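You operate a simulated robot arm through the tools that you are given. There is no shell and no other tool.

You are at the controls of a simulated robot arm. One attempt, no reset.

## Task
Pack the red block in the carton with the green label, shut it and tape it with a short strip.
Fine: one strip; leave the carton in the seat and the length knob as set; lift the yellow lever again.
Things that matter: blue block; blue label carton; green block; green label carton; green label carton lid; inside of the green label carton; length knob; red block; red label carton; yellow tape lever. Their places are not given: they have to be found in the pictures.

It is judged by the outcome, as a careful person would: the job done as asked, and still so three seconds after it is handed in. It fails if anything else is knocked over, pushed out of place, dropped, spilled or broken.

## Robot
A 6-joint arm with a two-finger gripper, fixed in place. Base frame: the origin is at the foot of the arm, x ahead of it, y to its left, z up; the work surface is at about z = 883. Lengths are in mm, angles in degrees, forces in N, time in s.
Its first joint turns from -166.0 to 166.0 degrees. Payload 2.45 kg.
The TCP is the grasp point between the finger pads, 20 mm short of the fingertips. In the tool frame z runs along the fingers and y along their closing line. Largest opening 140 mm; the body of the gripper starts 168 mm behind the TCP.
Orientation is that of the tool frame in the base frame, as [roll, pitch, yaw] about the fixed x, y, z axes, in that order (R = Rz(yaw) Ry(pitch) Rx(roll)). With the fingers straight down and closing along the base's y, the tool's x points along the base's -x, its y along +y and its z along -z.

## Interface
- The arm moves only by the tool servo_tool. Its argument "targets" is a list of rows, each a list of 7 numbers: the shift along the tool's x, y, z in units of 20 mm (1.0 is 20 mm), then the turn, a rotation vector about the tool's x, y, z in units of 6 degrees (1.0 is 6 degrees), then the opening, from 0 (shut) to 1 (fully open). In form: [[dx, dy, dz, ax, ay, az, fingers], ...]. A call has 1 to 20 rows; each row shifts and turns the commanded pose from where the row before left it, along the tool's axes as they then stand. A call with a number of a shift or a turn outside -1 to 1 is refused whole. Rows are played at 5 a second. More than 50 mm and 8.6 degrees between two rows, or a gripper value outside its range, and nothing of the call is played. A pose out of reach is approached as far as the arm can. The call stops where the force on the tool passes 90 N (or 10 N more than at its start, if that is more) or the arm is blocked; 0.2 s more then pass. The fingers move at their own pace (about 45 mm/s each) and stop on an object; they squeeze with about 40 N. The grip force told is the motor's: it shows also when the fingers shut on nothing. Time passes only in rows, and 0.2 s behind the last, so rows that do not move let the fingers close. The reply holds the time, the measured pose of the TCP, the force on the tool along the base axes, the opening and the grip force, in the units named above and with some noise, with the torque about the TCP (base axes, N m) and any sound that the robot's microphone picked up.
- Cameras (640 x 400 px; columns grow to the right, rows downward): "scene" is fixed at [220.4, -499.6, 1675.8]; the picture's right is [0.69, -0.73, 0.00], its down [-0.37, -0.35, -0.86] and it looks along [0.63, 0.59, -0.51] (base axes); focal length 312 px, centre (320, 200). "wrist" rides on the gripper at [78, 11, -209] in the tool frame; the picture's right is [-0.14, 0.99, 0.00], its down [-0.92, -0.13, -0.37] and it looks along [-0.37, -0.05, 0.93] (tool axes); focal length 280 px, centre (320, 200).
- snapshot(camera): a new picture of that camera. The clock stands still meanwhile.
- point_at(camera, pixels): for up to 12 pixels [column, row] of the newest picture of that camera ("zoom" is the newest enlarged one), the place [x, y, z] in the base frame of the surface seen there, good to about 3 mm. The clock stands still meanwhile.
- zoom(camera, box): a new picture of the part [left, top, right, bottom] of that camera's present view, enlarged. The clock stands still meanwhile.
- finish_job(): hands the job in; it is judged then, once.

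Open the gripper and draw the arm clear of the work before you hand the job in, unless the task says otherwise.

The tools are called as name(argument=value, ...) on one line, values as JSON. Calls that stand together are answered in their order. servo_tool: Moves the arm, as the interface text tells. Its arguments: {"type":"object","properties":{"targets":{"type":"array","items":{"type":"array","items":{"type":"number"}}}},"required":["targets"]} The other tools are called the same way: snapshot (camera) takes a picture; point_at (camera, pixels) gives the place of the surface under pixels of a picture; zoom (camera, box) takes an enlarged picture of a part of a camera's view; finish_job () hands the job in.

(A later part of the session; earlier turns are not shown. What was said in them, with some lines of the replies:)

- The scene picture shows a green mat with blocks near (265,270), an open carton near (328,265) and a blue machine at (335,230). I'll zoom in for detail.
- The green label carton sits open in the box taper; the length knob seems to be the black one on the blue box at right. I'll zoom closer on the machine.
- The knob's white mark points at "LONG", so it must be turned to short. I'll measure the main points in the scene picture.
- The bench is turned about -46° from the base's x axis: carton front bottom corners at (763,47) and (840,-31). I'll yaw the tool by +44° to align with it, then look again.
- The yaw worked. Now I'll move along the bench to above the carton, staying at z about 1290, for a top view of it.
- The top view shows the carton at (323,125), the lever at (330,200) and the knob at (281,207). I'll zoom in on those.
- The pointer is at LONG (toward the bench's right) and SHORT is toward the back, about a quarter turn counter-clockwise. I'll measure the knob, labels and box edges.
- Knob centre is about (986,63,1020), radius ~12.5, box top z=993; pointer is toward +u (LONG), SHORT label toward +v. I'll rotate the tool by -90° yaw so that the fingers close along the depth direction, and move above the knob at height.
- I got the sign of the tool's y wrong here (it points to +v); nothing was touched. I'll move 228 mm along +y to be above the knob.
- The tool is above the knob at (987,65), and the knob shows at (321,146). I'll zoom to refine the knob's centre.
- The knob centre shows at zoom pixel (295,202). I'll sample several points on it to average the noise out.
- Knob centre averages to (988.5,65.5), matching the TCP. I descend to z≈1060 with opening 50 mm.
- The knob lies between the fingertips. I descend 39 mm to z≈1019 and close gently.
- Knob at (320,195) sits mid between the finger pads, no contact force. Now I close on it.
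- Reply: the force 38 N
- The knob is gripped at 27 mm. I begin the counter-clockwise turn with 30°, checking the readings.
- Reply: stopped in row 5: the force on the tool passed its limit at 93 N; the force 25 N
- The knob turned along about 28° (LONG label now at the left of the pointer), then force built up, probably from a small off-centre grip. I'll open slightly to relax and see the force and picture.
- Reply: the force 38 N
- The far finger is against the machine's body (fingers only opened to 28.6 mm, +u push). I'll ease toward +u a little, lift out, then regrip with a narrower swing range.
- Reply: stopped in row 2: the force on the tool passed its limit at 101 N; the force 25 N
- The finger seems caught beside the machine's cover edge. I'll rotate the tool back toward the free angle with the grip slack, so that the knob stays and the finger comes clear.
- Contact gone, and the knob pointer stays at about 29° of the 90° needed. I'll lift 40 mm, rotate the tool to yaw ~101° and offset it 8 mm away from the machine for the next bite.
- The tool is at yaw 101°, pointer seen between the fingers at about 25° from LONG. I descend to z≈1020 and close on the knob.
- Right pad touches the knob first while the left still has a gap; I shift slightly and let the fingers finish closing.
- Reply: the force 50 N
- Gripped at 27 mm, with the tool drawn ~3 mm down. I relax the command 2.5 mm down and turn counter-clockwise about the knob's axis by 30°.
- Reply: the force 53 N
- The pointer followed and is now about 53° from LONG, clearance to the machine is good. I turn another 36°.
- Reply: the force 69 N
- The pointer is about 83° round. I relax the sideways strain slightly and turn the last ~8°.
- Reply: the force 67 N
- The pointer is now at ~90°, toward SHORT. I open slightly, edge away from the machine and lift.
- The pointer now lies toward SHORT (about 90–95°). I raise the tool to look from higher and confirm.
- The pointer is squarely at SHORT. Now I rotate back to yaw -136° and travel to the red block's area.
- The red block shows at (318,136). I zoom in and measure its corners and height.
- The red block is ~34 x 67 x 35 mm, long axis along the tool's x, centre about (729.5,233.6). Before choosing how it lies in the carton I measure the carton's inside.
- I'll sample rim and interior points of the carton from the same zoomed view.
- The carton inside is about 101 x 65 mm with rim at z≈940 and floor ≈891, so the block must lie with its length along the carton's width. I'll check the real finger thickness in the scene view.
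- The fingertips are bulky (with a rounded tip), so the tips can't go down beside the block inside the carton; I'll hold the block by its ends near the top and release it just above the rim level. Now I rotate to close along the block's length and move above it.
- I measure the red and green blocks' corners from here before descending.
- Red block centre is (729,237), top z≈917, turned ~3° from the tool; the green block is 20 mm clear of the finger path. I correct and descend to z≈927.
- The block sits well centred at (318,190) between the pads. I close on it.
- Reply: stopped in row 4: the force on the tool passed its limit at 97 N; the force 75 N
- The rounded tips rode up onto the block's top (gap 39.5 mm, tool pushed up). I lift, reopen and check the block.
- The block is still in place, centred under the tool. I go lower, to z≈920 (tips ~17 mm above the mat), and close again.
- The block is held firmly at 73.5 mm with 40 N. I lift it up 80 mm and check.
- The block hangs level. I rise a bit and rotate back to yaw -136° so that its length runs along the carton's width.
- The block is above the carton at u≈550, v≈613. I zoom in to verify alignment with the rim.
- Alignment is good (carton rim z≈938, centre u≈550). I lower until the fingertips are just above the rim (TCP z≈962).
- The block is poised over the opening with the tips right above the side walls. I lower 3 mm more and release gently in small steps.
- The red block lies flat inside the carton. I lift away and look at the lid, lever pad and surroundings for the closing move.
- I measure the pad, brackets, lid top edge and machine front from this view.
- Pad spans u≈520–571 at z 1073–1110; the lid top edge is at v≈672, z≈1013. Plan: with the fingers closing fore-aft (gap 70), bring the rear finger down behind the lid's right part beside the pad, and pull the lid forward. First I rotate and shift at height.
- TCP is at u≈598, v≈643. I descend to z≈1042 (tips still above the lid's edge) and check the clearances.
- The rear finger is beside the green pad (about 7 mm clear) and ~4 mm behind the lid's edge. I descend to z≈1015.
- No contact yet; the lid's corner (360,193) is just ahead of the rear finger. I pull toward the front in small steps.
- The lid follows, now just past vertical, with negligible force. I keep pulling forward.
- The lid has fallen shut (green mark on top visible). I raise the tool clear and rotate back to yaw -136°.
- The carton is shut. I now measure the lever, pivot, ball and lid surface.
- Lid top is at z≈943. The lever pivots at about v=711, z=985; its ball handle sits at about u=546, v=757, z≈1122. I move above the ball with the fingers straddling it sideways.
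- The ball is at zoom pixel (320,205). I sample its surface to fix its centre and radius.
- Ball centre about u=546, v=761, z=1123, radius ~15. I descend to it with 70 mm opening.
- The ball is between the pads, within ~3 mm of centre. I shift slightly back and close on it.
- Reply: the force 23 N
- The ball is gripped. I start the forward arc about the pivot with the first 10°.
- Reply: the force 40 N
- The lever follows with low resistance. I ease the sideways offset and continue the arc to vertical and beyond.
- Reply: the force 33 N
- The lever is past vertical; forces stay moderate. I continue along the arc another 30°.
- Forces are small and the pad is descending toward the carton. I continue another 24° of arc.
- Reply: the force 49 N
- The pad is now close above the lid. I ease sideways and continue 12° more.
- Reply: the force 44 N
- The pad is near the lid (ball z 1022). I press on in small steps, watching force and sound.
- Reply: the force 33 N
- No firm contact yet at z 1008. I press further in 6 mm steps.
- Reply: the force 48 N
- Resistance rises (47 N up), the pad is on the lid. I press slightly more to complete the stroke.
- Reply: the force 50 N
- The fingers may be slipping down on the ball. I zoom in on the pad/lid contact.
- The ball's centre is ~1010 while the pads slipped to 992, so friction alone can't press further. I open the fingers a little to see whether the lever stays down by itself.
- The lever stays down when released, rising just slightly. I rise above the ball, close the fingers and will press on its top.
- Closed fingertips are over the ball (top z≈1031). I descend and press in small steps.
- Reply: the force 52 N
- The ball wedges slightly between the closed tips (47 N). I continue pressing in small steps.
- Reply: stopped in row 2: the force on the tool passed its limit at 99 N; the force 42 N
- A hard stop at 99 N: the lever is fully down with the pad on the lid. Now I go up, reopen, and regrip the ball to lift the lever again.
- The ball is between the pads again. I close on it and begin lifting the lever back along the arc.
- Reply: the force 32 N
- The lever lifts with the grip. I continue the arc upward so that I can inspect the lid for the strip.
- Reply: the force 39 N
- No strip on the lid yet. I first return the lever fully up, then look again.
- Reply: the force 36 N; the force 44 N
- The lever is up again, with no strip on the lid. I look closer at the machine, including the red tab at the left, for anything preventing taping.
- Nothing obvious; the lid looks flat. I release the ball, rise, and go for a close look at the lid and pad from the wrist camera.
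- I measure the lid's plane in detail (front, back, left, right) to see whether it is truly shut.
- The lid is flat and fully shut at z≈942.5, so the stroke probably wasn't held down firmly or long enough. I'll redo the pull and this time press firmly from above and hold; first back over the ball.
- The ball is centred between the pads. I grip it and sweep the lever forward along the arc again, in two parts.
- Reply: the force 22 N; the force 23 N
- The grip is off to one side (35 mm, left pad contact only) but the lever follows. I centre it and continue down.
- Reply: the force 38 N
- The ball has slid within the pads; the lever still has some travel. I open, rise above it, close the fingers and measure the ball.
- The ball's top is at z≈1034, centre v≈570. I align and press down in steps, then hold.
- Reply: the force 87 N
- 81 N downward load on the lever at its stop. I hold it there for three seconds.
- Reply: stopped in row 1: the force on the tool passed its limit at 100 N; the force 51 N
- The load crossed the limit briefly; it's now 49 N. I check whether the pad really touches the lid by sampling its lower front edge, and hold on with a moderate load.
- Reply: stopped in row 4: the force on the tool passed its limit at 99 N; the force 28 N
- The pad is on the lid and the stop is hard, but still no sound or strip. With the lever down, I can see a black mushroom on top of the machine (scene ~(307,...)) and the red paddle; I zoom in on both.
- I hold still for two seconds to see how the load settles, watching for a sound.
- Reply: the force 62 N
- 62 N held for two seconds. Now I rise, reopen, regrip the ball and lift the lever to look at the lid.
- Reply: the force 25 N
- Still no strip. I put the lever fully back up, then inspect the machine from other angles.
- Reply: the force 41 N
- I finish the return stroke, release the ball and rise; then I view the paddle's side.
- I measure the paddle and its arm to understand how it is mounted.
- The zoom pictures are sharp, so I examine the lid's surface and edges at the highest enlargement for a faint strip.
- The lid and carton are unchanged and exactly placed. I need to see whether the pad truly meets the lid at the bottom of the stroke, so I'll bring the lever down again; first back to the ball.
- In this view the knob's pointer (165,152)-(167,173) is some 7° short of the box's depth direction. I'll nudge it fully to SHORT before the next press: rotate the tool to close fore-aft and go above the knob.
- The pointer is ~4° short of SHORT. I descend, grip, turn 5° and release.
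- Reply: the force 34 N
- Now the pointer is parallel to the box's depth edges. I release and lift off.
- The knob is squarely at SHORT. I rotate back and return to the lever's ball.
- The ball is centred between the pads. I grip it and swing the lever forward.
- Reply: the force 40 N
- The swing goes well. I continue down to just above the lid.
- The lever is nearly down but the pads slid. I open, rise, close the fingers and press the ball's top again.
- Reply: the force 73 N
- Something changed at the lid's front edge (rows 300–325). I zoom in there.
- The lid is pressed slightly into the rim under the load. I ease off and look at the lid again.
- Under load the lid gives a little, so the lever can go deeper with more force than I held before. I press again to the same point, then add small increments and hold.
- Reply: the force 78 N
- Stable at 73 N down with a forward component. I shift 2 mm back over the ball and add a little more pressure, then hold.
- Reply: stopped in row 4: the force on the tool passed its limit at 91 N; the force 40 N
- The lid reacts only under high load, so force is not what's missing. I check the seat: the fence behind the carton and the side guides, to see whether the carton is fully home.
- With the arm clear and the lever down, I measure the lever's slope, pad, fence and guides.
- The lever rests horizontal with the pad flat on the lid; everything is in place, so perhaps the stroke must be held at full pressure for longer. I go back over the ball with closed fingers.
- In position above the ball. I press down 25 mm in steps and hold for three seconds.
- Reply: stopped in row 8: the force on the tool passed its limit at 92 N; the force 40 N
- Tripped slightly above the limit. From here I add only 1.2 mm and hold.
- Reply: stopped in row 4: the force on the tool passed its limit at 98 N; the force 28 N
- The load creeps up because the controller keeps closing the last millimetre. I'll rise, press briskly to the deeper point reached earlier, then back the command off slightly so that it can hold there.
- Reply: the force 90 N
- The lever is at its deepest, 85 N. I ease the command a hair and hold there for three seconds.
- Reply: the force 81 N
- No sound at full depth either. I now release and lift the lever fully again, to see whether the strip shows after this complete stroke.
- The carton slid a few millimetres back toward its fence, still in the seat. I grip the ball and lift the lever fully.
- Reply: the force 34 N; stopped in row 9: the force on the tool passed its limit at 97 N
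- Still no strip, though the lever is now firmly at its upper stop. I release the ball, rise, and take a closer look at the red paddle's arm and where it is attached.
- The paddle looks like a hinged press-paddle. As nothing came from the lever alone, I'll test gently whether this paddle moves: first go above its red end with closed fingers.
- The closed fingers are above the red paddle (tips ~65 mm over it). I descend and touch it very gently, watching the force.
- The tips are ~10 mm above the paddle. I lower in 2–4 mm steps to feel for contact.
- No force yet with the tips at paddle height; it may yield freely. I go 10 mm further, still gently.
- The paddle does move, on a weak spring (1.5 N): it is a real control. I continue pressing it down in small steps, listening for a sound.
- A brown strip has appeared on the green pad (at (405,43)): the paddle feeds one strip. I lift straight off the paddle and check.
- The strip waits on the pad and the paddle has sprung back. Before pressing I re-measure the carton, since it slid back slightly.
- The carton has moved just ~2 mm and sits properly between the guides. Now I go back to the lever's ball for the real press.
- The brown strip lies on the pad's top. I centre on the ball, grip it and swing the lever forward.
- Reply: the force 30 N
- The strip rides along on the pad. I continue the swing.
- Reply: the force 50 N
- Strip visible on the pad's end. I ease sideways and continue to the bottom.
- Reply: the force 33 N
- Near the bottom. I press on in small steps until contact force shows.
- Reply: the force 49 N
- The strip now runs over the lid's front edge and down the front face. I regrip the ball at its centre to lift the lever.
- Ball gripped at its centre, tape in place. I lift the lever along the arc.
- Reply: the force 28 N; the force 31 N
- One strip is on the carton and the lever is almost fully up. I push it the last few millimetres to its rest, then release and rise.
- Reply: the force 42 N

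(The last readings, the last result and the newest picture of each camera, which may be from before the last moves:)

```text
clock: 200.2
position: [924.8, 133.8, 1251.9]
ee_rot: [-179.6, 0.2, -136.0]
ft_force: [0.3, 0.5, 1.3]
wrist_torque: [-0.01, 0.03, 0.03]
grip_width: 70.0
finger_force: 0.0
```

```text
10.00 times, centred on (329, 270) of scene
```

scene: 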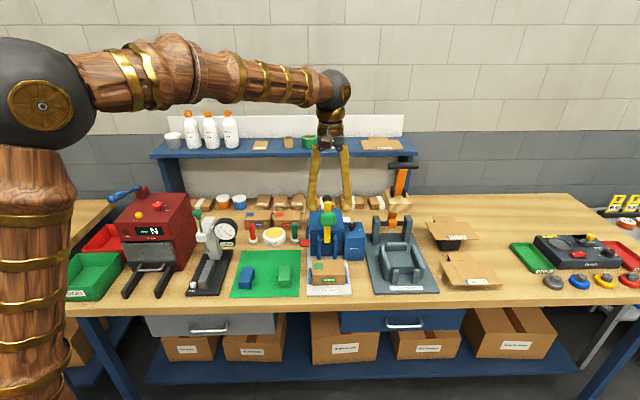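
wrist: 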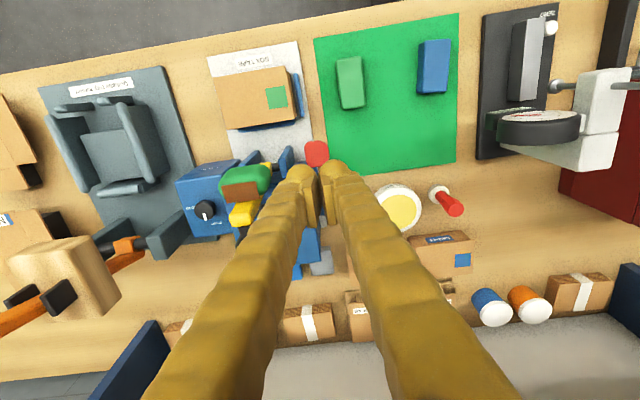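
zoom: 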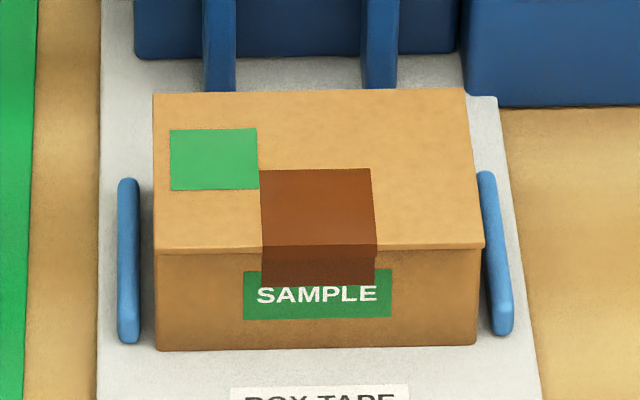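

The carton is shut with one short strip, lever up, knob at SHORT. I draw the arm back clear of the work and take a last look.

servo_tool(targets=[[0.9, 0.5, -0.3, 0, 0, 0, 0.6], [0.9, 0.5, -0.3, 0, 0, 0, 0.6], [0.9, 0.5, -0.3, 0, 0, 0, 0.6], [0.9, 0.5, -0.3, 0, 0, 0, 0.6], [0.9, 0.5, -0.3, 0, 0, 0, 0.6], [0.9, 0.5, -0.3, 0, 0, 0, 0.6], [0.9, 0.5, 0, 0, 0, 0, 0.6], [0.9, 0.5, 0, 0, 0, 0, 0.6], [0.9, 0.5, 0, 0, 0, 0, 0.6], [0.9, 0.5, 0, 0, 0, 0, 0.6], [0.9, 0.5, 0, 0, 0, 0, 0.6], [0.9, 0.5, 0, 0, 0, 0, 0.6], [0.9, 0.5, 0, 0, 0, 0, 0.6], [0.9, 0.5, 0, 0, 0, 0, 0.6]])

snapshot(camera="scene")

snapshot(camera="wrist")

zoom(camera="scene", box=[220, 180, 380, 300])

```text
clock: 203.2
position: [645.9, 57.5, 1285.7]
ee_rot: [-179.6, 0.1, -136.1]
ft_force: [0.1, 0.1, 0.3]
wrist_torque: [0.01, -0.01, -0.01]
grip_width: 84.1
finger_force: 0.1
```

```text
taken
```

scene: 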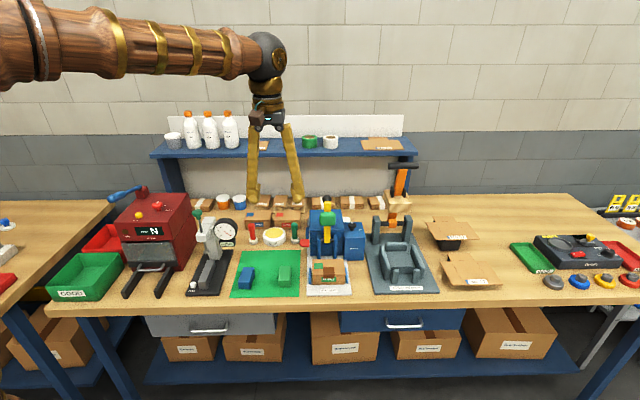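

```text
taken
```

wrist: 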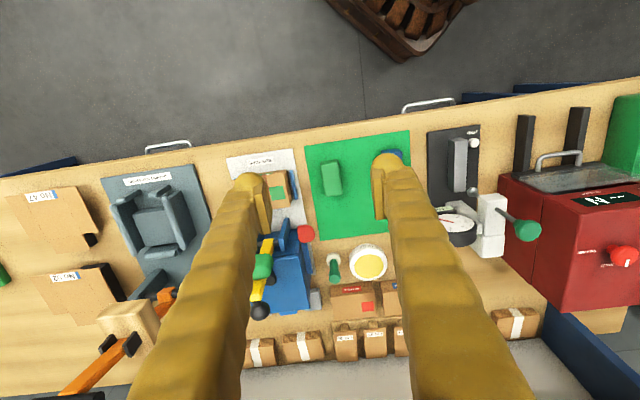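

```text
3.33 times, centred on (300, 240) of scene
```

zoom: 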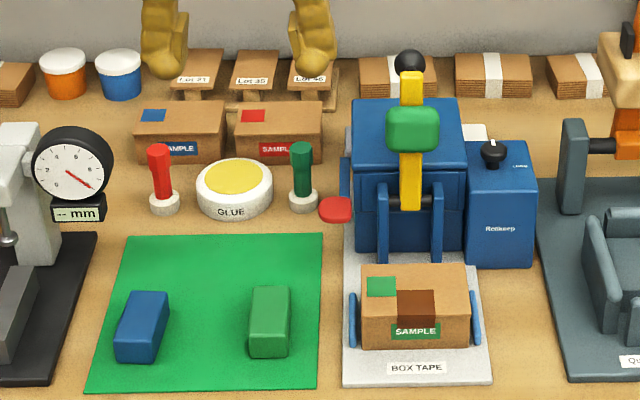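

The last pictures show the carton shut, with one short strip, sitting in its seat. The lever is up, the knob is at SHORT, everything else is where it was, and the gripper is open and clear, so I hand the job in.

finish_job()

```text
The job is handed in.
```

The red block is in the green label carton, the lid is shut, and one short strip of tape runs over the front edge. I've handed the job in; the tool only confirmed that it was received, so I don't know the verdict.

- **End state:** the carton is in its seat, the yellow lever is lifted, the length knob is at SHORT, and the gripper is open and clear. In the last pictures nothing else had moved.
- **Red paddle:** the yellow lever only presses the tape down. The red paddle on the left of the taper feeds the strip, and it was not among the things you listed. I found this out only after pressing the lever down several times with no result, so I tried the paddle gently, and it fed the strip.
- **Force and drops:** some of those presses passed 90 N and briefly bent the lid, but it came back flat. They also slid the carton about 2 mm back, still inside the seat. I released the block just above the rim, so it dropped about 30 mm into the carton and landed flat.
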